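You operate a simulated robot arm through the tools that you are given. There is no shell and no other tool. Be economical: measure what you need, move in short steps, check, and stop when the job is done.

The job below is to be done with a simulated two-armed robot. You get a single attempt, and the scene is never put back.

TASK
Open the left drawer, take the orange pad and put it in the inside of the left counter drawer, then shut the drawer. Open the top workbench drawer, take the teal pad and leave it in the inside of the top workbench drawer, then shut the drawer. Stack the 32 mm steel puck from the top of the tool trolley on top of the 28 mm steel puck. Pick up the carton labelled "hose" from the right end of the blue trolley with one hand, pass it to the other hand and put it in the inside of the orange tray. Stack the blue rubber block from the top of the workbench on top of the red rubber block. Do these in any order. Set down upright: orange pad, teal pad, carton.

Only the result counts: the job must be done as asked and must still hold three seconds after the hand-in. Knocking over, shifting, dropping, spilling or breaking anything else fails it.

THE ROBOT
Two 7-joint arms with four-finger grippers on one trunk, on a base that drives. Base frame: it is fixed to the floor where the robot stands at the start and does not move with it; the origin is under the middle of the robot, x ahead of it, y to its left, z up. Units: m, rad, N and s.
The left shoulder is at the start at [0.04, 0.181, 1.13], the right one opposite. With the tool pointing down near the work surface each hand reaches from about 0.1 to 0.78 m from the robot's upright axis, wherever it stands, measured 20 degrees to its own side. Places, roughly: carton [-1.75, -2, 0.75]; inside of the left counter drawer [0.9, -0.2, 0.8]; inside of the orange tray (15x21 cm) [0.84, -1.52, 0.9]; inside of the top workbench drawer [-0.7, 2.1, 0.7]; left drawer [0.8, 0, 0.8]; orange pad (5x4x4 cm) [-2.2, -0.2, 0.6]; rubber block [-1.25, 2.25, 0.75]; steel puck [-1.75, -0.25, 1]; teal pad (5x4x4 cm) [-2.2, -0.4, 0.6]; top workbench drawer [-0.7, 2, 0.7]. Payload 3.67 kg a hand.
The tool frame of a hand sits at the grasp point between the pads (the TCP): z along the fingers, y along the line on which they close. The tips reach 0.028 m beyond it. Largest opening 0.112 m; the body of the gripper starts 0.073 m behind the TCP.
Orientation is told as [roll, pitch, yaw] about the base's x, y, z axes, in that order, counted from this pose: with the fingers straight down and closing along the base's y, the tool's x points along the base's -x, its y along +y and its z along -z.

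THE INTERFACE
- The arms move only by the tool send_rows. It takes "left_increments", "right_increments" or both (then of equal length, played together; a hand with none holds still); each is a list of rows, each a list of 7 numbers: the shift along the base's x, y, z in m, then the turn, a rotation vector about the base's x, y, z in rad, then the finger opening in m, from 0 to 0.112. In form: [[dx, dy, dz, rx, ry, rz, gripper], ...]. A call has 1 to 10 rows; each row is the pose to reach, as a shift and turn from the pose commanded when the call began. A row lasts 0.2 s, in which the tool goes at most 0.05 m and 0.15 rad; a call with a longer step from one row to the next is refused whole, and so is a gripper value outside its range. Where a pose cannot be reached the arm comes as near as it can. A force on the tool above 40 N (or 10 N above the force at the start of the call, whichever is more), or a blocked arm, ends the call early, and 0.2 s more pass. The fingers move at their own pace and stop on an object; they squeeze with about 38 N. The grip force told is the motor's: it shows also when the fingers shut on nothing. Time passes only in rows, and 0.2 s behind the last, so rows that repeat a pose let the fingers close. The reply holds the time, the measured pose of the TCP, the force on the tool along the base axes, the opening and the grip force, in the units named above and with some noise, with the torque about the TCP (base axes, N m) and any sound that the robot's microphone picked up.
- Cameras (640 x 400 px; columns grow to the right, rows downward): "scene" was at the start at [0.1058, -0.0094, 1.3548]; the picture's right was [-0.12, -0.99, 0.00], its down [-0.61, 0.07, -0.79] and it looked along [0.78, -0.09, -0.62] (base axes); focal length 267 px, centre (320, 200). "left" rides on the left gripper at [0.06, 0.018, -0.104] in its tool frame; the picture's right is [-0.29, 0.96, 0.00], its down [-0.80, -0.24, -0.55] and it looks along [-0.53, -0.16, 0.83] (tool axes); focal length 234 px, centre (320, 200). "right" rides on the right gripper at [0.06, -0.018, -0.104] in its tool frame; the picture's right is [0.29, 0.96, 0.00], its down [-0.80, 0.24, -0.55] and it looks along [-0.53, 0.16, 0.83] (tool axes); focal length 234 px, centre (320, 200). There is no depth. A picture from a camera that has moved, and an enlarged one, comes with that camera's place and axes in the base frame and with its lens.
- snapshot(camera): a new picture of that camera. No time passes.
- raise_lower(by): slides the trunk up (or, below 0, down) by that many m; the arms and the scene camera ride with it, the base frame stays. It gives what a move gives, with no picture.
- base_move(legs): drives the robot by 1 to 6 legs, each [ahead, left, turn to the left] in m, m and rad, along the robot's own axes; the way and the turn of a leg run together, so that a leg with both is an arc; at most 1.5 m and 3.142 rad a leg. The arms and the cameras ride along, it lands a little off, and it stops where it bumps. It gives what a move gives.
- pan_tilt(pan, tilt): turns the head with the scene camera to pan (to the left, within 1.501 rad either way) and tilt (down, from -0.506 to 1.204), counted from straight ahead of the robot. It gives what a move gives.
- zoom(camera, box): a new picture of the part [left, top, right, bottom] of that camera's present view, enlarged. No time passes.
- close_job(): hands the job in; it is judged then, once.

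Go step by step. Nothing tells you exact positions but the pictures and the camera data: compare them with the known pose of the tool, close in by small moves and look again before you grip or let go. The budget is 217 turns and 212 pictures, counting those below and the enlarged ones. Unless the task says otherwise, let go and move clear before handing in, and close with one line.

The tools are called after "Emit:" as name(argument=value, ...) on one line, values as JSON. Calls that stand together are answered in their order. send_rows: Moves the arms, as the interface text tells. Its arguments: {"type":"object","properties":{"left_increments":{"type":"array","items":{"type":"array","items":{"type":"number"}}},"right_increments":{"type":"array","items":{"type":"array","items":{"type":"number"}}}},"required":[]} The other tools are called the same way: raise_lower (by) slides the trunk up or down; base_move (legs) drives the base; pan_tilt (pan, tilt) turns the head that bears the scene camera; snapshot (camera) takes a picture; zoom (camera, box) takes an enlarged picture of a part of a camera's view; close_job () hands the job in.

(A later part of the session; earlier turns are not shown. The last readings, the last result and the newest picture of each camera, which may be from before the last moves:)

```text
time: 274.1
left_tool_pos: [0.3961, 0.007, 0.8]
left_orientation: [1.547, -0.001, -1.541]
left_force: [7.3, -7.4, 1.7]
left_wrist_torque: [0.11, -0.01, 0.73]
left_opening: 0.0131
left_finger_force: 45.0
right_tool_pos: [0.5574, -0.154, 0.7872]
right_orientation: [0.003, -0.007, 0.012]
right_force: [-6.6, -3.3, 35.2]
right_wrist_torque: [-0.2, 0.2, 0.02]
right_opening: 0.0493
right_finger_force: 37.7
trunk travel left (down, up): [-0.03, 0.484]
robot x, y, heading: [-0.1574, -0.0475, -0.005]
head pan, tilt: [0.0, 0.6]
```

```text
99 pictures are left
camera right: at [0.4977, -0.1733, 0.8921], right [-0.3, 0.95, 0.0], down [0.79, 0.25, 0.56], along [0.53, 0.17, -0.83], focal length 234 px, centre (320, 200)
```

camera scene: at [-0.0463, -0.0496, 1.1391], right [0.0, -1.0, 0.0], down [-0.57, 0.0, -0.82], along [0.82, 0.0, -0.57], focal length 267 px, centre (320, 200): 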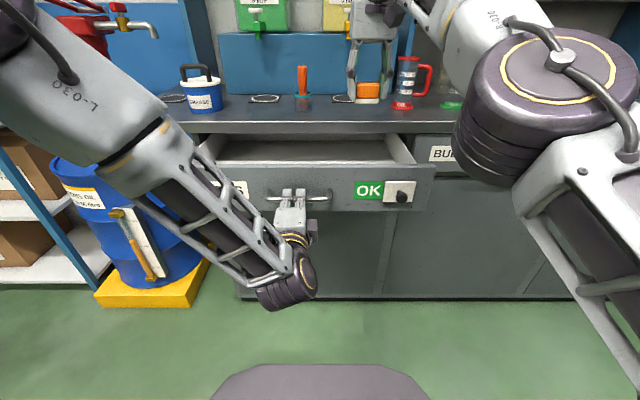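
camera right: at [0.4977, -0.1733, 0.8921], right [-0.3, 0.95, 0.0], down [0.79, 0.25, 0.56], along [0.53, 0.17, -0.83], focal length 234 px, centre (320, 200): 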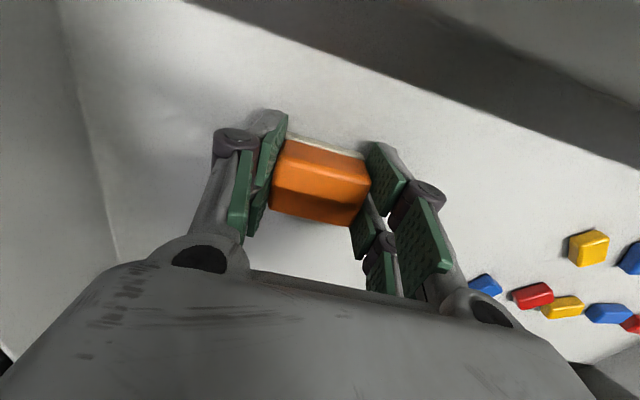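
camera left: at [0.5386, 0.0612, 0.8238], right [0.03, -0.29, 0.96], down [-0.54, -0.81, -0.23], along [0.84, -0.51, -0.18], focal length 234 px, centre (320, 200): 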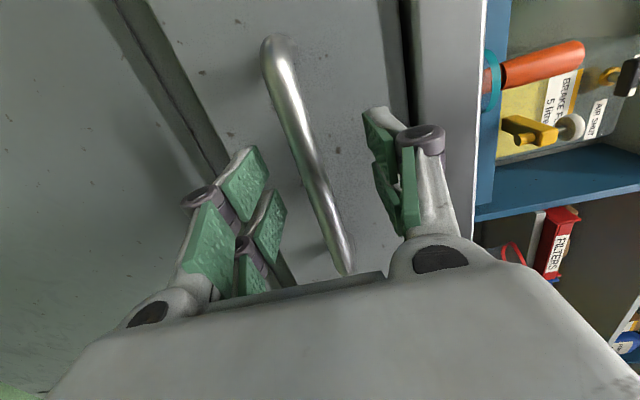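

Firm contact. I ease up 3 mm, release, and lift out.

Emit:
send_rows(right_increments=[[0, 0, 0.003, 0, 0, 0, 0.03], [0, 0, 0.003, 0, 0, 0, 0.055], [0, 0, 0.003, 0, 0, 0, 0.075], [0, 0, 0.003, 0, 0, 0, 0.075], [0, 0, 0.04, 0, 0, 0, 0.075], [0, 0, 0.08, 0, 0, 0, 0.075], [0, 0, 0.12, 0, 0, 0, 0.075], [-0.03, 0, 0.16, 0, 0, 0, 0.075], [-0.06, 0, 0.19, 0, 0, 0, 0.075]])

Emit:
snapshot(camera="right")

```text
time: 276.1
left_tool_pos: [0.3978, 0.007, 0.8005]
left_orientation: [1.547, 0.001, -1.54]
left_force: [-1.4, -4.4, 12.4]
left_wrist_torque: [0.19, 0.15, -0.34]
left_opening: 0.0129
left_finger_force: 45.3
right_tool_pos: [0.5008, -0.1531, 0.9711]
right_orientation: [0.0, 0.002, 0.013]
right_force: [0.6, 0.7, 0.9]
right_wrist_torque: [0.0, 0.01, 0.03]
right_opening: 0.0753
right_finger_force: 0.1
trunk travel left (down, up): [-0.03, 0.484]
robot x, y, heading: [-0.155, -0.0531, -0.0]
head pan, tilt: [0.0, 0.6]
```

```text
98 pictures are left
camera right: at [0.4409, -0.1719, 1.0755], right [-0.3, 0.95, 0.0], down [0.79, 0.25, 0.55], along [0.53, 0.17, -0.83], focal length 234 px, centre (320, 200)
```

right: 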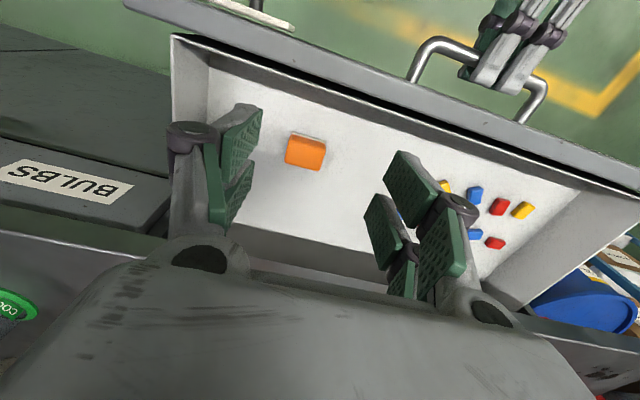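

The orange pad is upright in the drawer. I raise the right hand and push the drawer closed.

Emit:
send_rows(left_increments=[[0.015, 0, 0, 0, 0, 0, 0.0], [0.04, 0, 0, 0, 0, 0, 0.0], [0.065, 0, 0, 0, 0, 0, 0.0], [0.09, 0, 0, 0, 0, 0, 0.0], [0.115, 0, 0, 0, 0, 0, 0.0], [0.14, 0, 0, 0, 0, 0, 0.0], [0.165, 0, 0, 0, 0, 0, 0.0], [0.19, 0, 0, 0, 0, 0, 0.0], [0.21, 0, 0, 0, 0, 0, 0.0], [0.228, 0, 0, 0, 0, 0, 0.0]], right_increments=[[-0.02, -0.03, 0.02, 0, 0, 0, 0.075], [-0.05, -0.06, 0.04, 0, 0, 0, 0.075], [-0.08, -0.08, 0.06, 0, 0, 0, 0.075], [-0.1, -0.1, 0.08, 0, 0, 0, 0.075], [-0.1, -0.1, 0.08, 0, 0, 0, 0.075], [-0.1, -0.1, 0.08, 0, 0, 0, 0.075], [-0.1, -0.1, 0.08, 0, 0, 0, 0.075], [-0.1, -0.1, 0.08, 0, 0, 0, 0.075], [-0.1, -0.1, 0.08, 0, 0, 0, 0.075], [-0.1, -0.1, 0.08, 0, 0, 0, 0.075]])

Emit:
zoom(camera="scene", box=[180, 90, 480, 240])

```text
time: 278.3
left_tool_pos: [0.6237, 0.0063, 0.801]
left_orientation: [1.549, -0.001, -1.543]
left_force: [1.5, 4.3, 10.3]
left_wrist_torque: [0.32, -0.21, -0.95]
left_opening: 0.013
left_finger_force: 44.9
right_tool_pos: [0.4014, -0.2527, 1.0512]
right_orientation: [0.002, -0.001, 0.014]
right_force: [-0.3, -0.2, -0.5]
right_wrist_torque: [0.01, -0.02, -0.01]
right_opening: 0.0753
right_finger_force: 0.1
trunk travel left (down, up): [-0.03, 0.484]
robot x, y, heading: [-0.1581, -0.0491, -0.001]
head pan, tilt: [0.0, 0.6]
```

```text
2.13 times, centred on (330, 165) of scene
camera zoom: at [-0.0494, -0.0486, 1.1395], right [0.0, -1.0, 0.0], down [-0.56, 0.0, -0.83], along [0.83, 0.0, -0.56], focal length 570 px, centre (299, 275)
```

zoom: 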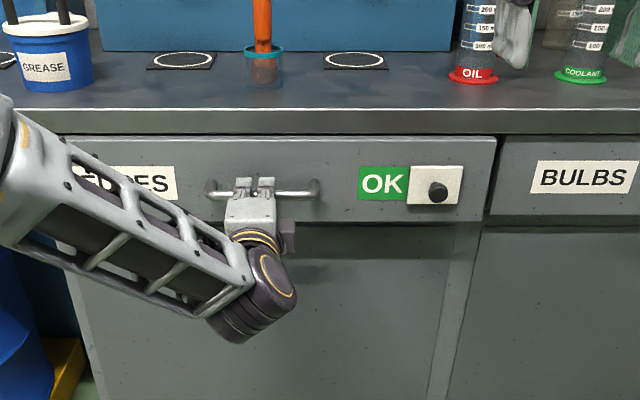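

Nearly closed; push the last 2 cm until it seats.

Emit:
send_rows(left_increments=[[0.008, 0, 0, 0, 0, 0, 0.0], [0.015, 0, 0, 0, 0, 0, 0.0], [0.02, 0, 0, 0, 0, 0, 0.0], [0.025, 0, 0, 0, 0, 0, 0.0], [0.028, 0, 0, 0, 0, 0, 0.0]])

Emit:
zoom(camera="scene", box=[180, 90, 480, 240])

```text
time: 279.5
left_tool_pos: [0.6462, 0.0062, 0.8003]
left_orientation: [1.548, 0.0, -1.542]
left_force: [-24.3, 3.6, 9.1]
left_wrist_torque: [0.04, -0.13, 0.68]
left_opening: 0.0128
left_finger_force: 44.3
right_tool_pos: [0.3991, -0.2518, 1.0536]
right_orientation: [-0.001, -0.002, 0.016]
right_force: [-0.6, -0.5, -0.5]
right_wrist_torque: [0.0, -0.01, 0.0]
right_opening: 0.0751
right_finger_force: 0.2
trunk travel left (down, up): [-0.03, 0.484]
robot x, y, heading: [-0.1591, -0.0488, 0.001]
head pan, tilt: [0.0, 0.6]
stopped in row 5 (left hand): the force on the tool passed its limit at 55 N (the readings are from after the stop); the commanded pose is now the measured one
```

```text
2.13 times, centred on (330, 165) of scene
camera zoom: at [-0.0533, -0.0483, 1.1397], right [0.0, -1.0, 0.0], down [-0.56, 0.0, -0.83], along [0.83, 0.0, -0.56], focal length 570 px, centre (299, 275)
```

zoom: 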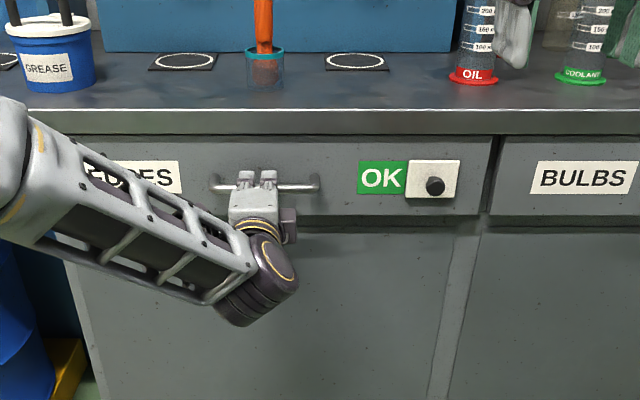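

Seated fully. Release the handle and back away.

Emit:
send_rows(left_increments=[[-0.001, 0, 0, 0, 0, 0, 0.02], [-0.001, 0, 0, 0, 0, 0, 0.05], [-0.001, 0, 0, 0, 0, 0, 0.06], [-0.001, 0, 0, 0, 0, 0, 0.06], [-0.03, 0, 0, 0, 0, 0, 0.06], [-0.07, 0, 0, 0, 0, 0, 0.06], [-0.11, 0, 0, 0, 0, 0, 0.06]])

Emit:
zoom(camera="scene", box=[180, 90, 480, 240])

```text
time: 281.1
left_tool_pos: [0.54, 0.0053, 0.7971]
left_orientation: [1.542, 0.001, -1.543]
left_force: [-0.4, 0.7, 0.5]
left_wrist_torque: [0.01, 0.01, 0.0]
left_opening: 0.06
left_finger_force: 0.2
right_tool_pos: [0.4012, -0.2536, 1.0508]
right_orientation: [0.001, -0.001, 0.013]
right_force: [-0.4, -0.8, 0.7]
right_wrist_torque: [0.0, 0.03, -0.01]
right_opening: 0.075
right_finger_force: 0.2
trunk travel left (down, up): [-0.03, 0.484]
robot x, y, heading: [-0.1576, -0.0498, -0.003]
head pan, tilt: [0.0, 0.6]
```

```text
2.13 times, centred on (330, 165) of scene
camera zoom: at [-0.0501, -0.0487, 1.1394], right [0.0, -1.0, 0.0], down [-0.56, 0.0, -0.83], along [0.83, 0.0, -0.56], focal length 570 px, centre (299, 275)
```

zoom: 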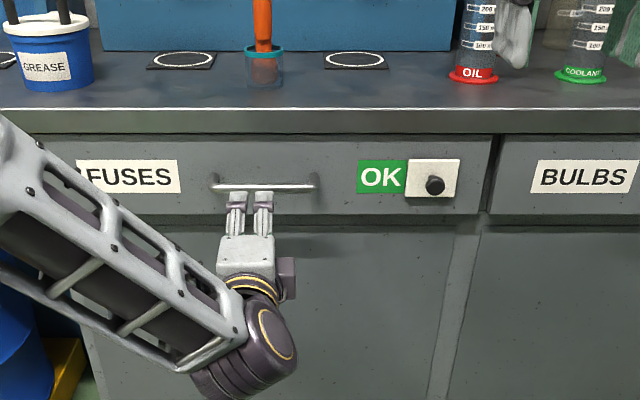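

The counter drawer is closed. Now the carton: I raise the trunk, back off and drive to where I can see the passage between the red and blue trolleys.

Emit:
raise_lower(by=0.27)

Emit:
base_move(legs=[[-0.25, 0, 0], [0, -0.95, 0], [0, 0, 3.0]])

Emit:
pan_tilt(pan=0.1, tilt=0.5)

Emit:
snapshot(camera="scene")

```text
time: 283.9
left_tool_pos: [0.5402, 0.0059, 1.0669]
left_orientation: [1.541, 0.001, -1.545]
left_force: [0.1, -0.2, -0.5]
left_wrist_torque: [0.01, -0.01, -0.01]
left_opening: 0.0599
left_finger_force: 0.1
right_tool_pos: [0.402, -0.2527, 1.3208]
right_orientation: [-0.001, 0.001, 0.015]
right_force: [-0.8, 0.6, 0.0]
right_wrist_torque: [0.0, 0.02, -0.03]
right_opening: 0.075
right_finger_force: 0.1
trunk travel left (down, up): [-0.3, 0.214]
robot x, y, heading: [-0.1597, -0.0435, -0.004]
head pan, tilt: [0.0, 0.6]
```

```text
time: 298.0
left_tool_pos: [-1.103, -0.9021, 1.0673]
left_orientation: [1.542, 0.0, 1.412]
left_force: [0.1, 0.1, -0.3]
left_wrist_torque: [-0.02, 0.0, -0.03]
left_opening: 0.0599
left_finger_force: 0.1
right_tool_pos: [-0.919, -0.6743, 1.3212]
right_orientation: [0.001, 0.0, 2.969]
right_force: [0.4, 0.3, 0.9]
right_wrist_torque: [0.0, -0.02, -0.01]
right_opening: 0.0751
right_finger_force: 0.1
trunk travel left (down, up): [-0.3, 0.214]
robot x, y, heading: [-0.4082, -0.9815, 2.955]
head pan, tilt: [0.0, 0.6]
```

```text
time: 298.7
left_tool_pos: [-1.1032, -0.9024, 1.0661]
left_orientation: [1.541, 0.001, 1.411]
left_force: [0.0, 0.6, -0.8]
left_wrist_torque: [0.01, 0.01, -0.01]
left_opening: 0.0599
left_finger_force: 0.1
right_tool_pos: [-0.9188, -0.6727, 1.3207]
right_orientation: [0.002, 0.0, 2.971]
right_force: [0.4, -1.2, 0.1]
right_wrist_torque: [-0.01, -0.02, 0.0]
right_opening: 0.0749
right_finger_force: 0.1
trunk travel left (down, up): [-0.3, 0.214]
robot x, y, heading: [-0.4043, -0.9778, 2.962]
head pan, tilt: [0.099, 0.499]
```

```text
94 pictures are left
camera scene: at [-0.5177, -0.9647, 1.4186], right [0.09, 1.0, 0.0], down [0.48, -0.04, -0.88], along [-0.87, 0.08, -0.48], focal length 267 px, centre (320, 200)
```

scene: 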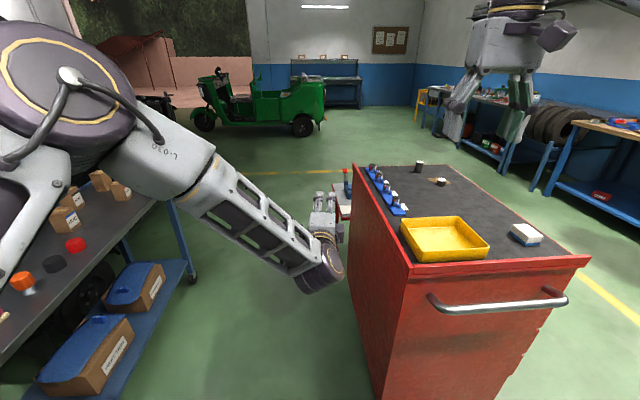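

Emit:
zoom(camera="scene", box=[0, 150, 200, 300])

```text
2.67 times, centred on (100, 225) of scene
camera zoom: at [-0.5177, -0.9647, 1.4186], right [0.09, 1.0, 0.0], down [0.48, -0.04, -0.88], along [-0.87, 0.08, -0.48], focal length 712 px, centre (907, 133)
```

zoom: 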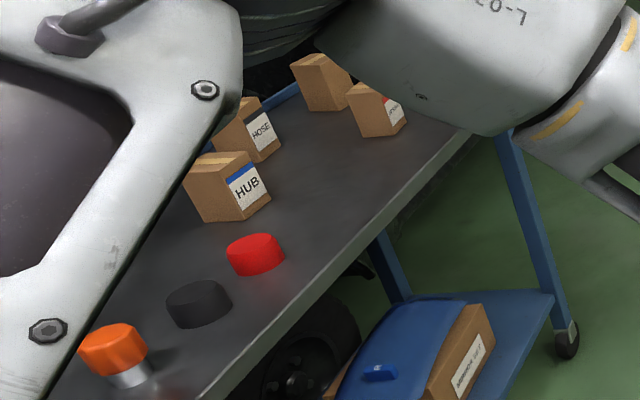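

The HOSE carton stands at about (-1.64,-1.97) on the blue trolley. I turn to face it, raise the trunk, and re-orient the left hand (slightly tilted down, closing sideways) for the pick.

Emit:
raise_lower(by=0.2)

Emit:
base_move(legs=[[0, 0, 1.75]])

Emit:
send_rows(left_increments=[[0.0149, 0.0, 0.0, 0.0, 0.0, 0.0, 0.06]])

Emit:
snapshot(camera="scene")

```text
time: 300.9
left_tool_pos: [-1.102, -0.9024, 1.2665]
left_orientation: [1.541, 0.001, 1.413]
left_force: [0.9, -0.1, -0.7]
left_wrist_torque: [-0.02, 0.03, 0.01]
left_opening: 0.0601
left_finger_force: 0.0
right_tool_pos: [-0.9197, -0.6742, 1.5218]
right_orientation: [0.0, 0.0, 2.971]
right_force: [-0.1, 0.6, 0.4]
right_wrist_torque: [0.01, -0.05, -0.02]
right_opening: 0.0752
right_finger_force: 0.1
trunk travel left (down, up): [-0.5, 0.014]
robot x, y, heading: [-0.4102, -0.9779, 2.957]
head pan, tilt: [0.099, 0.499]
```

```text
time: 306.0
left_tool_pos: [-0.3272, -1.6729, 1.267]
left_orientation: [1.542, 0.001, -3.08]
left_force: [0.2, -0.2, -0.1]
left_wrist_torque: [-0.04, -0.03, -0.02]
left_opening: 0.06
left_finger_force: 0.1
right_tool_pos: [-0.5908, -1.5442, 1.5221]
right_orientation: [0.001, 0.001, -1.522]
right_force: [1.0, -1.0, 0.3]
right_wrist_torque: [0.0, -0.02, 0.0]
right_opening: 0.075
right_finger_force: 0.1
trunk travel left (down, up): [-0.5, 0.014]
robot x, y, heading: [-0.4046, -0.9777, -1.539]
head pan, tilt: [0.099, 0.499]
```

```text
time: 306.4
left_tool_pos: [-0.3114, -1.6747, 1.2665]
left_orientation: [1.54, -0.001, -3.081]
left_force: [0.7, 0.4, -1.0]
left_wrist_torque: [0.02, 0.0, -0.01]
left_opening: 0.06
left_finger_force: 0.1
right_tool_pos: [-0.5888, -1.5438, 1.5215]
right_orientation: [-0.002, 0.001, -1.521]
right_force: [0.1, 0.2, -0.1]
right_wrist_torque: [0.02, 0.03, 0.01]
right_opening: 0.0751
right_finger_force: 0.0
trunk travel left (down, up): [-0.5, 0.014]
robot x, y, heading: [-0.405, -0.9764, -1.535]
head pan, tilt: [0.099, 0.499]
```

```text
92 pictures are left
camera scene: at [-0.3926, -1.0871, 1.619], right [-0.99, -0.13, 0.0], down [-0.07, 0.47, -0.88], along [0.12, -0.87, -0.48], focal length 267 px, centre (320, 200)
```

scene: 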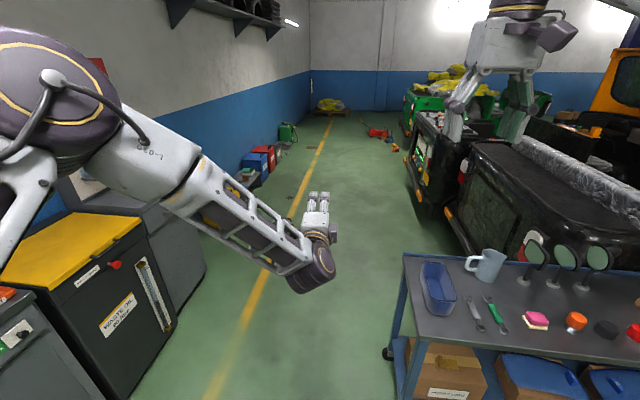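

Rotate the left hand over two calls.

Emit:
send_rows(left_increments=[[0, 0, 0, 0.0295, -0.1403, -0.0247, 0.08], [0, 0, 0, 0.059, -0.2806, -0.0494, 0.08], [0, 0, 0, 0.0886, -0.4209, -0.0741, 0.08], [0, 0, 0, 0.1182, -0.5612, -0.0988, 0.08], [0, 0, 0, 0.1477, -0.7015, -0.1235, 0.08], [0, 0, 0, 0.1773, -0.8418, -0.1482, 0.08], [0, 0, 0, 0.2068, -0.9821, -0.1729, 0.08], [0, 0, 0, 0.2364, -1.1224, -0.1976, 0.08], [0, 0, 0, 0.2659, -1.2627, -0.2223, 0.08], [0, 0, 0, 0.2955, -1.403, -0.247, 0.08]])

Emit:
send_rows(left_increments=[[0, 0, 0, 0.0295, -0.14, -0.025, 0.08], [0, 0, 0, 0.0295, -0.14, -0.025, 0.08]])

Emit:
snapshot(camera="left")

Emit:
snapshot(camera="scene")

```text
time: 308.6
left_tool_pos: [-0.3125, -1.6718, 1.2664]
left_orientation: [1.341, 0.738, 2.987]
left_force: [0.4, 0.0, 0.3]
left_wrist_torque: [0.0, -0.02, -0.01]
left_opening: 0.0798
left_finger_force: 0.0
left hand out of reach, approached as far as the arm can: row 6, 7, 8, 9, 10
right_tool_pos: [-0.591, -1.5436, 1.5214]
right_orientation: [0.0, -0.002, -1.523]
right_force: [-0.2, 0.0, 0.5]
right_wrist_torque: [-0.01, 0.0, -0.04]
right_opening: 0.075
right_finger_force: 0.0
trunk travel left (down, up): [-0.5, 0.014]
robot x, y, heading: [-0.4102, -0.9785, -1.541]
head pan, tilt: [0.099, 0.499]
```

```text
time: 309.2
left_tool_pos: [-0.3129, -1.6725, 1.267]
left_orientation: [1.343, 0.74, 2.989]
left_force: [-0.9, 0.5, 0.2]
left_wrist_torque: [0.0, 0.01, 0.0]
left_opening: 0.0801
left_finger_force: 0.1
left hand out of reach, approached as far as the arm can: row 1, 2
right_tool_pos: [-0.5915, -1.5427, 1.5212]
right_orientation: [0.001, 0.0, -1.522]
right_force: [-0.2, -0.1, -0.4]
right_wrist_torque: [-0.01, 0.04, 0.01]
right_opening: 0.075
right_finger_force: 0.1
trunk travel left (down, up): [-0.5, 0.014]
robot x, y, heading: [-0.4041, -0.9762, -1.537]
head pan, tilt: [0.099, 0.499]
```

```text
91 pictures are left
camera left: at [-0.2818, -1.5808, 1.3388], right [-0.86, -0.09, 0.5], down [-0.42, 0.67, -0.62], along [-0.28, -0.74, -0.61], focal length 234 px, centre (320, 200)
```

left: 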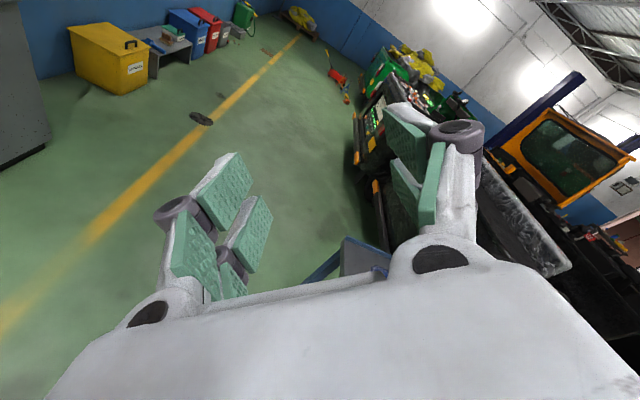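

```text
90 pictures are left
camera scene: at [-0.3942, -1.087, 1.619], right [-0.99, -0.13, 0.0], down [-0.06, 0.47, -0.88], along [0.12, -0.87, -0.48], focal length 267 px, centre (320, 200)
```

scene: 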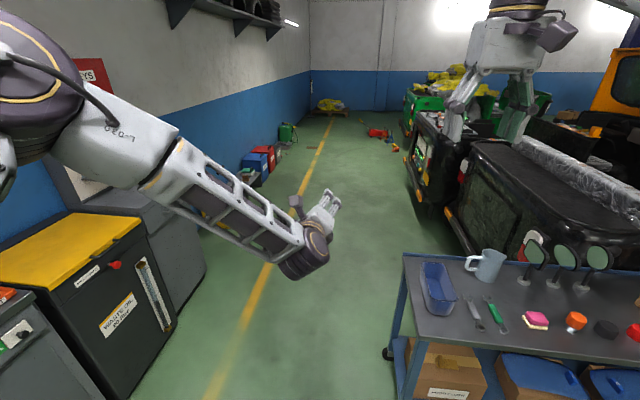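

The wrist limit blocks that direction; I go the other way round to a 50° tilt with the camera beneath, which clears the surface.

Emit:
send_rows(left_increments=[[0, 0, 0, 0.0174, 0.1327, 0.0634, 0.08], [0, 0, 0, 0.0349, 0.2654, 0.1267, 0.08], [0, 0, 0, 0.0523, 0.3982, 0.1901, 0.08], [0, 0, 0, 0.0698, 0.5309, 0.2535, 0.08], [0, 0, 0, 0.0872, 0.6636, 0.3169, 0.08], [0, 0, 0, 0.1046, 0.7963, 0.3802, 0.08], [0, 0, 0, 0.1221, 0.9291, 0.4436, 0.08], [0, 0, 0, 0.1395, 1.0618, 0.507, 0.08], [0, 0, 0, 0.157, 1.1945, 0.5704, 0.08], [0, 0, 0, 0.1744, 1.3272, 0.6337, 0.08]])

Emit:
send_rows(left_increments=[[0, 0, 0, 0.0174, 0.1327, 0.0634, 0.08], [0, 0, 0, 0.0349, 0.2654, 0.1267, 0.08], [0, 0, 0, 0.0523, 0.3982, 0.1901, 0.08], [0, 0, 0, 0.0698, 0.5309, 0.2535, 0.08], [0, 0, 0, 0.0872, 0.6636, 0.3169, 0.08], [0, 0, 0, 0.1046, 0.7963, 0.3802, 0.08]])

```text
time: 311.4
left_tool_pos: [-0.3126, -1.6748, 1.2675]
left_orientation: [0.947, -0.525, -2.598]
left_force: [0.4, 0.5, 1.3]
left_wrist_torque: [0.02, -0.04, 0.03]
left_opening: 0.08
left_finger_force: 0.1
right_tool_pos: [-0.5901, -1.5438, 1.5205]
right_orientation: [0.001, 0.001, -1.521]
right_force: [0.2, 0.3, -0.1]
right_wrist_torque: [0.0, -0.03, 0.03]
right_opening: 0.075
right_finger_force: 0.0
trunk travel left (down, up): [-0.5, 0.014]
robot x, y, heading: [-0.4064, -0.979, -1.535]
head pan, tilt: [0.099, 0.499]
```

```text
time: 312.8
left_tool_pos: [-0.3123, -1.6728, 1.2674]
left_orientation: [-0.022, -0.845, -1.547]
left_force: [0.2, 0.2, 0.2]
left_wrist_torque: [0.0, -0.01, 0.02]
left_opening: 0.0801
left_finger_force: 0.1
right_tool_pos: [-0.5894, -1.5446, 1.5217]
right_orientation: [0.0, 0.002, -1.523]
right_force: [-0.7, 0.6, 0.1]
right_wrist_torque: [0.01, 0.0, 0.0]
right_opening: 0.075
right_finger_force: 0.0
trunk travel left (down, up): [-0.5, 0.014]
robot x, y, heading: [-0.4048, -0.9766, -1.531]
head pan, tilt: [0.099, 0.499]
```

Good: the left hand now points forward, ~48° tilted, closing sideways. I drive into the aisle in stages.

Emit:
base_move(legs=[[0.19, 0, -0.038], [0, -0.6, 0]])

Emit:
base_move(legs=[[0, -0.62, 0]])

Emit:
pan_tilt(pan=0.0, tilt=0.7)

Emit:
snapshot(camera="scene")

```text
time: 317.5
left_tool_pos: [-0.928, -1.8696, 1.2667]
left_orientation: [-0.022, -0.844, -1.581]
left_force: [0.3, -0.8, 0.7]
left_wrist_torque: [0.02, 0.03, 0.0]
left_opening: 0.0801
left_finger_force: 0.1
right_tool_pos: [-1.201, -1.7332, 1.5206]
right_orientation: [0.0, 0.001, -1.553]
right_force: [-0.1, 0.3, 0.2]
right_wrist_torque: [0.01, 0.0, 0.01]
right_opening: 0.075
right_finger_force: 0.1
trunk travel left (down, up): [-0.5, 0.014]
robot x, y, heading: [-1.0017, -1.173, -1.566]
head pan, tilt: [0.099, 0.499]
```

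```text
time: 321.1
left_tool_pos: [-1.5563, -1.8723, 1.2671]
left_orientation: [-0.019, -0.844, -1.581]
left_force: [0.6, -0.1, 0.6]
left_wrist_torque: [0.06, 0.01, -0.02]
left_opening: 0.08
left_finger_force: 0.1
right_tool_pos: [-1.8301, -1.735, 1.5215]
right_orientation: [-0.001, 0.001, -1.553]
right_force: [0.3, -0.6, 0.6]
right_wrist_torque: [-0.01, 0.01, 0.01]
right_opening: 0.0748
right_finger_force: 0.0
trunk travel left (down, up): [-0.5, 0.014]
robot x, y, heading: [-1.6309, -1.174, -1.564]
head pan, tilt: [0.099, 0.499]
```

```text
time: 321.8
left_tool_pos: [-1.5579, -1.8716, 1.2672]
left_orientation: [-0.019, -0.846, -1.583]
left_force: [0.0, -0.5, 0.3]
left_wrist_torque: [0.01, -0.01, -0.01]
left_opening: 0.0799
left_finger_force: 0.1
right_tool_pos: [-1.8316, -1.7349, 1.522]
right_orientation: [0.0, 0.0, -1.551]
right_force: [0.3, -0.2, 0.3]
right_wrist_torque: [0.0, -0.03, -0.01]
right_opening: 0.075
right_finger_force: 0.1
trunk travel left (down, up): [-0.5, 0.014]
robot x, y, heading: [-1.629, -1.1756, -1.567]
head pan, tilt: [0.0, 0.7]
```

```text
89 pictures are left
camera scene: at [-1.63, -1.2789, 1.6014], right [-1.0, 0.0, 0.0], down [0.0, 0.64, -0.77], along [0.0, -0.77, -0.64], focal length 267 px, centre (320, 200)
```

scene: 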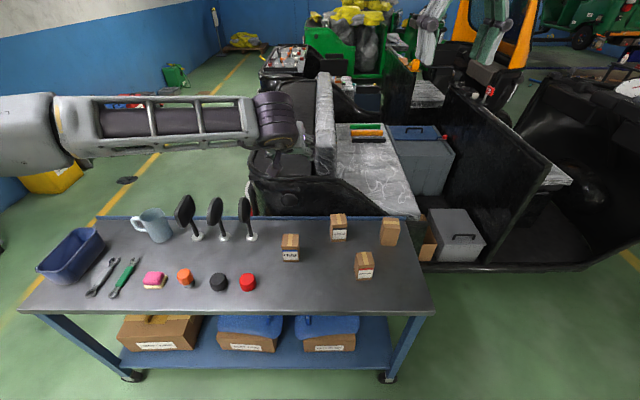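

Emit:
zoom(camera="scene", box=[260, 200, 440, 312])

```text
3.56 times, centred on (350, 256) of scene
camera zoom: at [-1.63, -1.2789, 1.6014], right [-1.0, 0.0, 0.0], down [0.0, 0.64, -0.77], along [0.0, -0.77, -0.64], focal length 950 px, centre (213, 1)
```

zoom: 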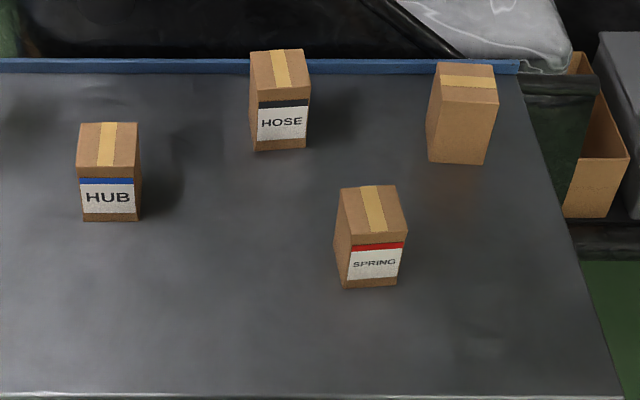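

HOSE carton at about (-1.703,-1.98), roughly 6 cm wide and 8 cm tall, with SPRING nearby in front. I lower the trunk and bring the left hand in front of and above it.

Emit:
raise_lower(by=-0.22)

Emit:
send_rows(left_increments=[[-0.03, 0, 0, 0, 0, -0.03, 0.1], [-0.06, 0, 0, 0, 0, -0.06, 0.1], [-0.09, 0, 0, 0, 0, -0.1, 0.1], [-0.125, 0, 0, 0, 0, -0.14, 0.1], [-0.125, -0.005, 0, 0, 0, -0.14, 0.1]])

Emit:
snapshot(camera="left")

Emit:
snapshot(camera="scene")

```text
time: 324.2
left_tool_pos: [-1.5584, -1.8739, 1.0463]
left_orientation: [-0.02, -0.844, -1.583]
left_force: [-0.1, 0.9, 0.6]
left_wrist_torque: [0.01, -0.01, 0.01]
left_opening: 0.08
left_finger_force: 0.1
right_tool_pos: [-1.8305, -1.7343, 1.3023]
right_orientation: [0.0, -0.002, -1.555]
right_force: [0.1, -1.2, -0.5]
right_wrist_torque: [0.01, 0.01, -0.01]
right_opening: 0.075
right_finger_force: 0.1
trunk travel left (down, up): [-0.28, 0.234]
robot x, y, heading: [-1.6283, -1.175, -1.569]
head pan, tilt: [0.0, 0.7]
```

```text
time: 325.4
left_tool_pos: [-1.6809, -1.8766, 1.0478]
left_orientation: [-0.021, -0.843, -1.723]
left_force: [0.4, -0.6, -0.8]
left_wrist_torque: [0.01, 0.01, -0.01]
left_opening: 0.1
left_finger_force: 0.1
right_tool_pos: [-1.8294, -1.7359, 1.3007]
right_orientation: [0.0, 0.002, -1.553]
right_force: [0.2, -1.1, 0.8]
right_wrist_torque: [0.0, 0.0, -0.02]
right_opening: 0.0753
right_finger_force: 0.1
trunk travel left (down, up): [-0.28, 0.234]
robot x, y, heading: [-1.6275, -1.1754, -1.564]
head pan, tilt: [0.0, 0.7]
```

```text
87 pictures are left
camera left: at [-1.6443, -1.7655, 1.0726], right [0.92, -0.35, 0.2], down [-0.24, -0.08, 0.97], along [-0.32, -0.93, -0.15], focal length 234 px, centre (320, 200)
```

left: 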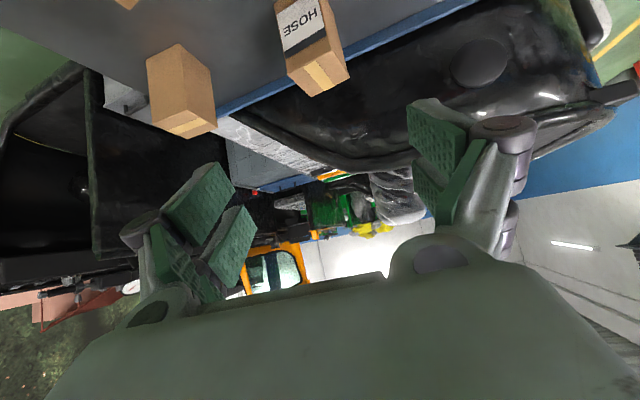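

```text
86 pictures are left
camera scene: at [-1.6288, -1.2789, 1.3812], right [-1.0, 0.0, 0.0], down [0.0, 0.64, -0.76], along [0.0, -0.76, -0.64], focal length 267 px, centre (320, 200)
```

scene: 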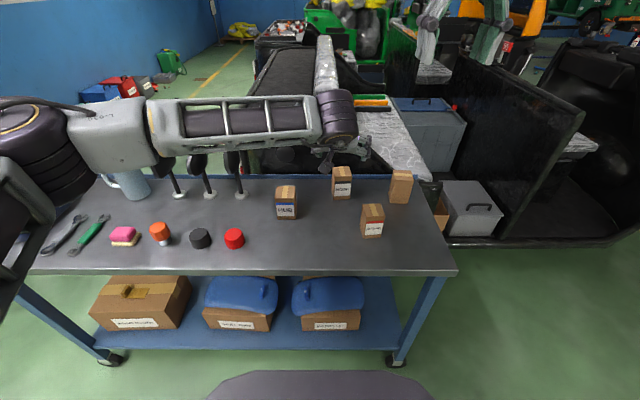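

The carton is axis-aligned, ~4.5 cm wide, centre about (-1.689,-1.975). I move to a pre-grasp position along the tilted approach.

Emit:
send_rows(left_increments=[[-0.004, -0.006, -0.03, 0, 0, 0.06, 0.09], [-0.008, -0.013, -0.07, 0, 0, 0.12, 0.09], [-0.008, -0.013, -0.108, 0, 0, 0.12, 0.09], [-0.008, -0.013, -0.108, 0, 0, 0.12, 0.09]])

Emit:
snapshot(camera="left")

Emit:
zoom(camera="scene", box=[260, 130, 440, 260])

```text
time: 326.4
left_tool_pos: [-1.6903, -1.8894, 0.9416]
left_orientation: [-0.021, -0.845, -1.603]
left_force: [0.0, 0.0, -0.2]
left_wrist_torque: [-0.01, 0.01, -0.01]
left_opening: 0.0903
left_finger_force: 0.0
right_tool_pos: [-1.8308, -1.7345, 1.3019]
right_orientation: [0.0, 0.001, -1.554]
right_force: [0.1, 0.2, 0.5]
right_wrist_torque: [0.02, 0.02, -0.01]
right_opening: 0.0751
right_finger_force: 0.1
trunk travel left (down, up): [-0.28, 0.234]
robot x, y, heading: [-1.6308, -1.1738, -1.57]
head pan, tilt: [0.0, 0.7]
```

```text
85 pictures are left
camera left: at [-1.6673, -1.7746, 0.9665], right [0.95, -0.23, 0.2], down [-0.23, -0.1, 0.97], along [-0.21, -0.97, -0.15], focal length 234 px, centre (320, 200)
```

left: 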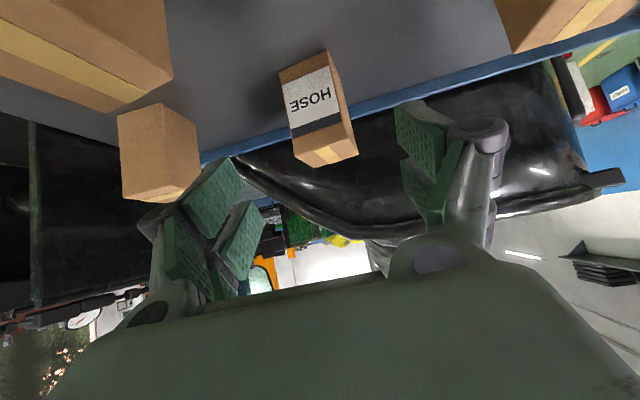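

```text
3.08 times, centred on (350, 195) of scene
camera zoom: at [-1.6298, -1.2785, 1.3813], right [-1.0, 0.0, 0.0], down [0.0, 0.64, -0.76], along [0.0, -0.76, -0.64], focal length 822 px, centre (228, 215)
```

zoom: 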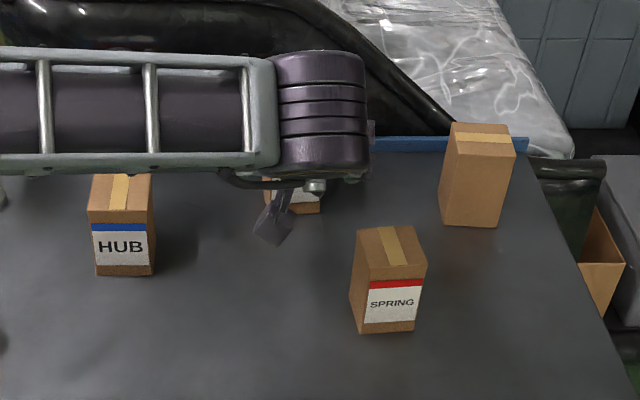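

Re-triangulating with both camera heights: trolley surface ≈0.79, carton ≈5.4 cm wide, 8 cm deep, 8 cm tall, centre (-1.702,-2.027). I line up and advance along the approach axis.

Emit:
send_rows(left_increments=[[-0.012, -0.018, -0.016, 0, 0, 0.02, 0.09], [-0.012, -0.042, -0.038, 0, 0, 0.02, 0.09], [-0.012, -0.065, -0.058, 0, 0, 0.02, 0.09], [-0.012, -0.088, -0.078, 0, 0, 0.02, 0.09], [-0.012, -0.088, -0.078, 0, 0, 0.02, 0.09]])

Emit:
snapshot(camera="left")

Emit:
zoom(camera="scene", box=[260, 130, 440, 260])

```text
time: 327.6
left_tool_pos: [-1.7011, -1.9761, 0.8629]
left_orientation: [-0.02, -0.844, -1.582]
left_force: [0.6, -0.3, 0.9]
left_wrist_torque: [-0.01, 0.0, -0.02]
left_opening: 0.09
left_finger_force: 0.0
right_tool_pos: [-1.8313, -1.7337, 1.3014]
right_orientation: [0.001, -0.003, -1.554]
right_force: [-0.5, -0.3, 0.6]
right_wrist_torque: [-0.01, 0.01, -0.02]
right_opening: 0.0749
right_finger_force: 0.0
trunk travel left (down, up): [-0.28, 0.234]
robot x, y, heading: [-1.627, -1.1712, -1.568]
head pan, tilt: [0.0, 0.7]
```

```text
83 pictures are left
camera left: at [-1.6803, -1.8609, 0.8884], right [0.96, -0.22, 0.2], down [-0.23, -0.11, 0.97], along [-0.19, -0.97, -0.15], focal length 234 px, centre (320, 200)
```

left: 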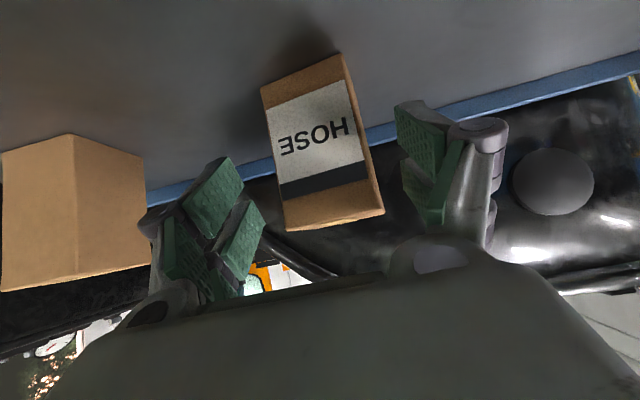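

```text
3.08 times, centred on (350, 195) of scene
camera zoom: at [-1.6292, -1.2782, 1.3813], right [-1.0, 0.0, 0.0], down [0.0, 0.64, -0.77], along [0.0, -0.77, -0.64], focal length 822 px, centre (228, 215)
```

zoom: 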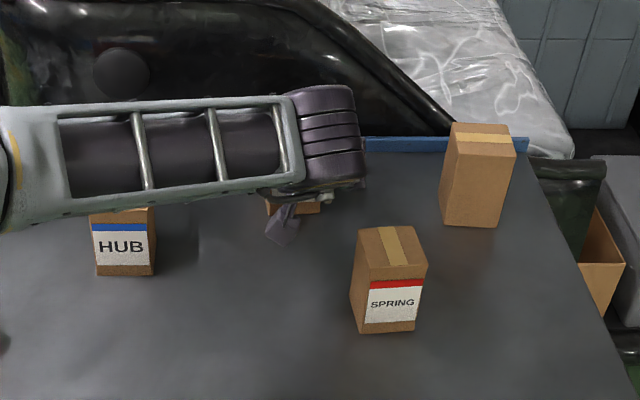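

Surface ≈0.782, front face y≈-1.997, centre x -1.702. I advance to the grasp pose.

Emit:
send_rows(left_increments=[[-0.001, -0.02, -0.016, 0, 0, 0, 0.09], [-0.001, -0.04, -0.031, 0, 0, 0, 0.09], [-0.001, -0.056, -0.042, 0, 0, 0, 0.09], [-0.001, -0.056, -0.042, 0, 0, 0, 0.09]])

Emit:
snapshot(camera="left")

```text
time: 328.6
left_tool_pos: [-1.6998, -2.0341, 0.8191]
left_orientation: [-0.021, -0.843, -1.583]
left_force: [1.7, -0.2, 0.0]
left_wrist_torque: [0.03, 0.11, -0.06]
left_opening: 0.0899
left_finger_force: 0.1
right_tool_pos: [-1.8287, -1.7361, 1.3019]
right_orientation: [-0.001, 0.0, -1.551]
right_force: [-0.4, -0.6, 0.1]
right_wrist_torque: [0.02, 0.03, 0.0]
right_opening: 0.0749
right_finger_force: 0.0
trunk travel left (down, up): [-0.28, 0.234]
robot x, y, heading: [-1.6316, -1.1716, -1.564]
head pan, tilt: [0.0, 0.7]
```

```text
81 pictures are left
camera left: at [-1.6791, -1.9179, 0.8448], right [0.96, -0.22, 0.2], down [-0.23, -0.11, 0.97], along [-0.19, -0.97, -0.16], focal length 234 px, centre (320, 200)
```

left: 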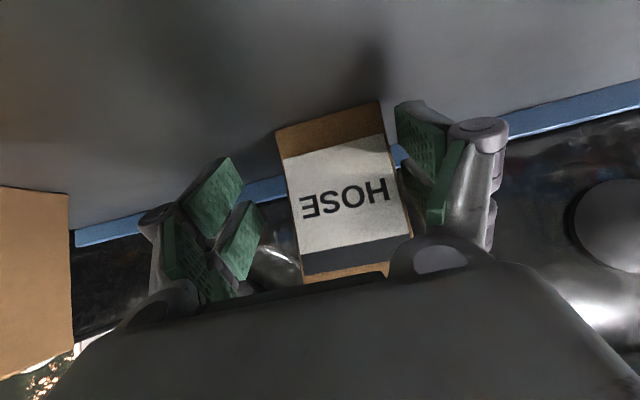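

The carton looks shifted relative to my estimate; I check from the scene camera.

Emit:
zoom(camera="scene", box=[280, 130, 400, 220])

Emit:
snapshot(camera="right")

```text
4.44 times, centred on (340, 175) of scene
camera zoom: at [-1.628, -1.2798, 1.3811], right [-1.0, 0.0, 0.0], down [0.0, 0.64, -0.76], along [0.0, -0.76, -0.64], focal length 1187 px, centre (231, 311)
```

zoom: 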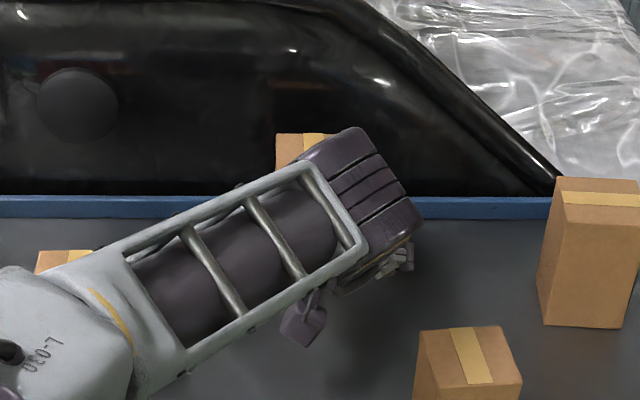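

```text
79 pictures are left
camera right: at [-1.8482, -1.6761, 1.4055], right [0.95, 0.31, 0.0], down [0.26, -0.79, 0.55], along [0.17, -0.53, -0.83], focal length 234 px, centre (320, 200)
```

right: 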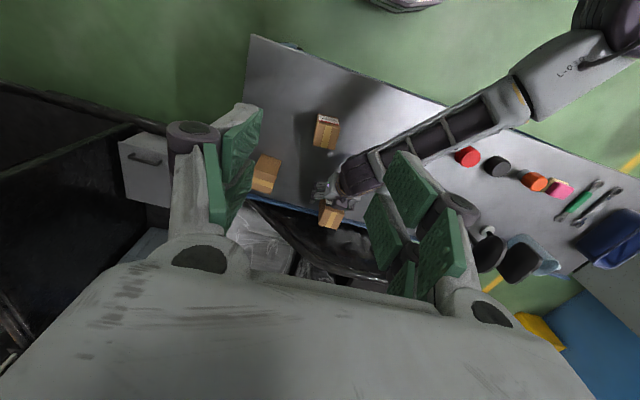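

Emit:
zoom(camera="left", box=[180, 60, 480, 290])

Emit:
zoom(camera="right", box=[240, 90, 400, 250])

```text
1.74 times, centred on (330, 175) of left
camera zoom: at [-1.6791, -1.9179, 0.8448], right [0.96, -0.22, 0.2], down [-0.23, -0.11, 0.97], along [-0.19, -0.97, -0.16], focal length 407 px, centre (303, 244)
```

zoom: 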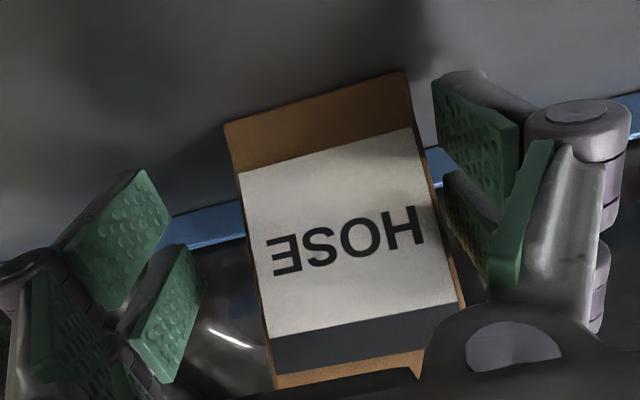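

```text
2.50 times, centred on (320, 170) of right
camera zoom: at [-1.8482, -1.6761, 1.4055], right [0.95, 0.31, 0.0], down [0.26, -0.79, 0.55], along [0.17, -0.53, -0.83], focal length 585 px, centre (320, 275)
```

zoom: 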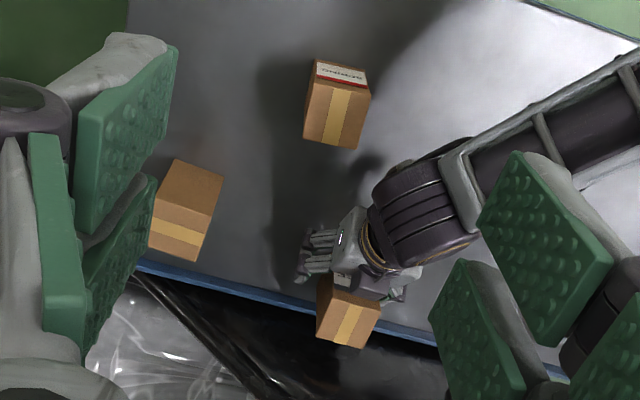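

The carton slid back about 3 cm but stands between the fingers. I close now.

Emit:
send_rows(left_increments=[[0, 0, 0, 0, 0, 0, 0.07], [0, 0, 0, 0, 0, 0, 0.055], [0, 0, 0, 0, 0, 0, 0.04], [0, 0, 0, 0, 0, 0, 0.03], [0, 0, 0, 0, 0, 0, 0.03]])

Emit:
zoom(camera="right", box=[240, 90, 400, 250])

Emit:
snapshot(camera="left")

```text
time: 329.8
left_tool_pos: [-1.7014, -2.0337, 0.8204]
left_orientation: [-0.019, -0.846, -1.583]
left_force: [-1.3, 0.1, 1.7]
left_wrist_torque: [-0.03, -0.06, -0.06]
left_opening: 0.0597
left_finger_force: 38.7
right_tool_pos: [-1.8306, -1.7344, 1.3003]
right_orientation: [0.0, -0.001, -1.552]
right_force: [0.1, -0.2, -0.8]
right_wrist_torque: [0.02, 0.0, -0.03]
right_opening: 0.0747
right_finger_force: 0.1
trunk travel left (down, up): [-0.28, 0.234]
robot x, y, heading: [-1.6252, -1.1771, -1.563]
head pan, tilt: [0.0, 0.7]
```

```text
2.50 times, centred on (320, 170) of right
camera zoom: at [-1.8505, -1.6749, 1.4057], right [0.95, 0.31, 0.0], down [0.25, -0.79, 0.55], along [0.17, -0.53, -0.83], focal length 585 px, centre (320, 275)
```

zoom: 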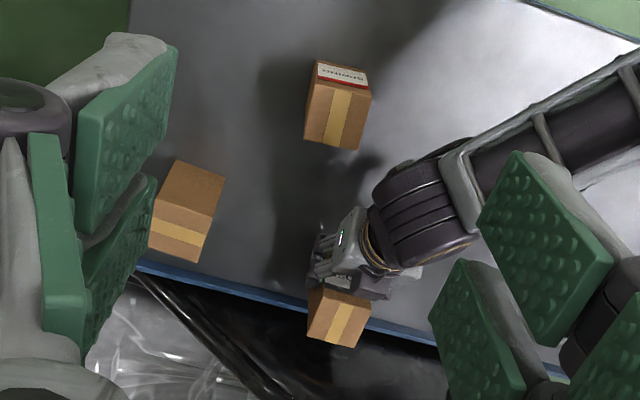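

```text
75 pictures are left
camera left: at [-1.6803, -1.9174, 0.846], right [0.95, -0.22, 0.2], down [-0.23, -0.11, 0.97], along [-0.19, -0.97, -0.15], focal length 234 px, centre (320, 200)
```

left: 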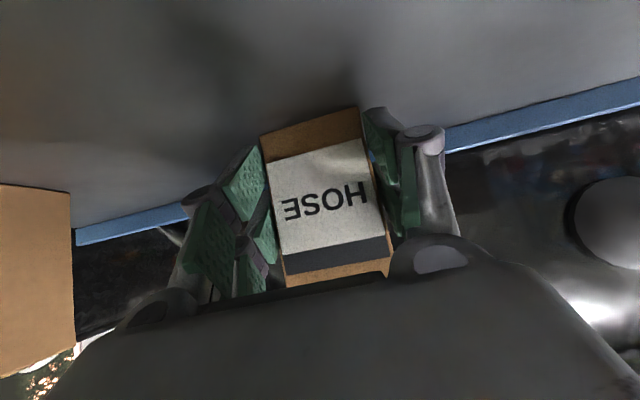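

Gripped at 60 mm. Lift straight up and check the hold.

Emit:
send_rows(left_increments=[[0, 0, 0.02, 0, 0, 0, 0.03], [0, 0.0, 0.05, 0, 0, 0, 0.03], [0, 0.01, 0.09, 0, 0, 0, 0.03], [0, 0.02, 0.13, 0, 0, 0, 0.03], [0, 0.04, 0.16, 0, 0, 0, 0.03], [0, 0.04, 0.16, 0, 0, 0, 0.03]])

Emit:
snapshot(camera="left")

Emit:
snapshot(camera="scene")

Emit:
snapshot(camera="right")

```text
time: 331.2
left_tool_pos: [-1.7028, -1.996, 0.9793]
left_orientation: [-0.02, -0.844, -1.581]
left_force: [-1.0, -0.3, -2.6]
left_wrist_torque: [0.08, -0.01, 0.03]
left_opening: 0.0598
left_finger_force: 37.6
right_tool_pos: [-1.8313, -1.7347, 1.2999]
right_orientation: [-0.001, 0.001, -1.553]
right_force: [0.5, 0.5, -0.8]
right_wrist_torque: [-0.04, -0.01, 0.01]
right_opening: 0.0749
right_finger_force: 0.0
trunk travel left (down, up): [-0.28, 0.234]
robot x, y, heading: [-1.63, -1.1721, -1.567]
head pan, tilt: [0.0, 0.7]
```

```text
74 pictures are left
camera left: at [-1.6811, -1.8803, 1.005], right [0.96, -0.22, 0.2], down [-0.23, -0.11, 0.97], along [-0.19, -0.97, -0.16], focal length 234 px, centre (320, 200)
```

left: 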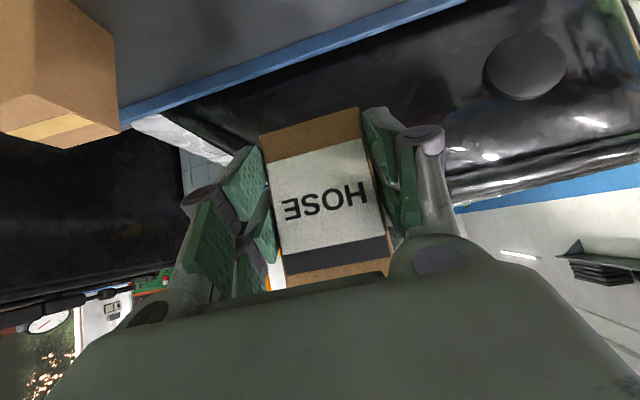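

```text
73 pictures are left
camera scene: at [-1.63, -1.2798, 1.3811], right [-1.0, 0.0, 0.0], down [0.0, 0.65, -0.76], along [0.0, -0.76, -0.65], focal length 267 px, centre (320, 200)
```

scene: 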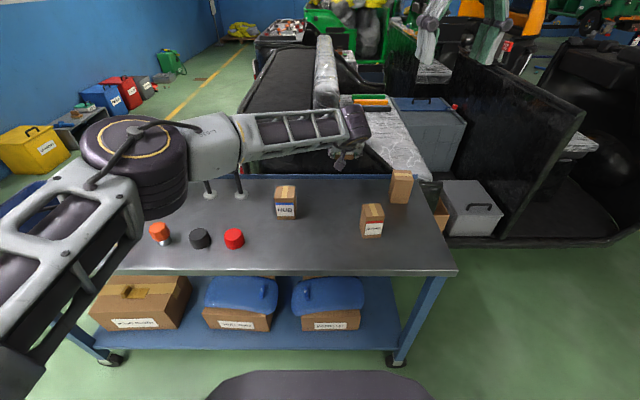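

```text
72 pictures are left
camera right: at [-1.8505, -1.6762, 1.4051], right [0.95, 0.31, 0.0], down [0.25, -0.79, 0.55], along [0.17, -0.53, -0.83], focal length 234 px, centre (320, 200)
```

right: 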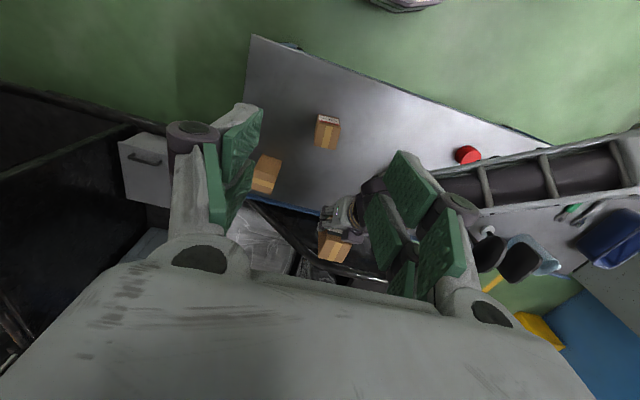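

The carton is held upright. I bring it closer at a safe height and position the right hand above it for the pass.

Emit:
send_rows(left_increments=[[0, 0.03, 0.005, 0, 0, 0, 0.03], [0, 0.07, 0.01, 0, 0, 0, 0.03], [0, 0.11, 0.015, 0, 0, 0, 0.03], [0, 0.15, 0.02, 0, 0, 0, 0.03], [0, 0.185, 0.02, 0, 0, 0, 0.03], [0, 0.216, 0.02, 0, 0, 0, 0.03], [0, 0.216, 0.02, 0, 0, 0, 0.03]], right_increments=[[0, -0.03, 0, 0, 0, 0, 0.09], [0, -0.06, 0, 0, 0, 0, 0.09], [0.01, -0.085, 0, 0, 0, 0, 0.09], [0.04, -0.085, 0, 0, 0, 0, 0.09], [0.075, -0.085, 0, 0, 0, 0, 0.09], [0.11, -0.085, -0.01, 0, 0, 0, 0.09], [0.13, -0.085, -0.04, 0, 0, 0, 0.09]])

Emit:
snapshot(camera="right")

Emit:
snapshot(camera="scene")

```text
time: 332.8
left_tool_pos: [-1.7039, -1.7784, 0.9973]
left_orientation: [-0.019, -0.843, -1.581]
left_force: [0.8, -0.2, -2.4]
left_wrist_torque: [0.07, 0.0, 0.02]
left_opening: 0.0598
left_finger_force: 37.9
right_tool_pos: [-1.6993, -1.8203, 1.2616]
right_orientation: [0.001, -0.001, -1.554]
right_force: [-0.4, -0.5, 0.9]
right_wrist_torque: [0.01, 0.01, 0.02]
right_opening: 0.0902
right_finger_force: 0.0
trunk travel left (down, up): [-0.28, 0.234]
robot x, y, heading: [-1.6289, -1.1755, -1.568]
head pan, tilt: [0.0, 0.7]
```

```text
71 pictures are left
camera right: at [-1.7184, -1.7614, 1.366], right [0.95, 0.3, 0.0], down [0.25, -0.79, 0.55], along [0.17, -0.53, -0.83], focal length 234 px, centre (320, 200)
```

right: 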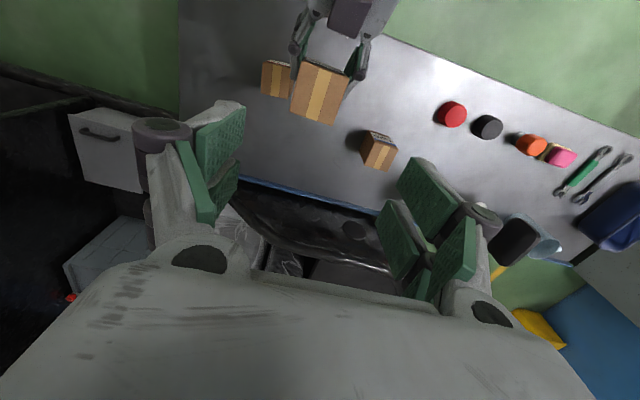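

```text
70 pictures are left
camera scene: at [-1.6296, -1.2803, 1.381], right [-1.0, 0.0, 0.0], down [0.0, 0.65, -0.76], along [0.0, -0.76, -0.65], focal length 267 px, centre (320, 200)
```

scene: 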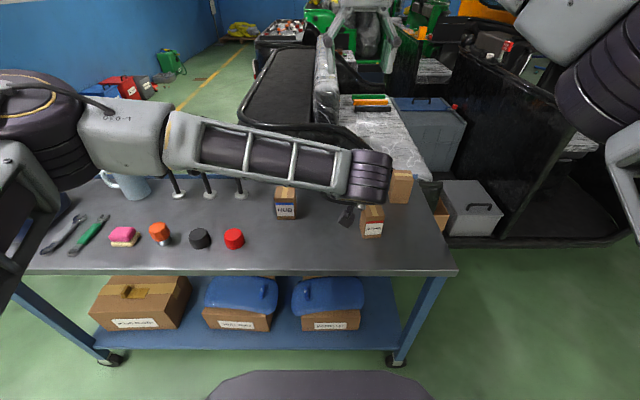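

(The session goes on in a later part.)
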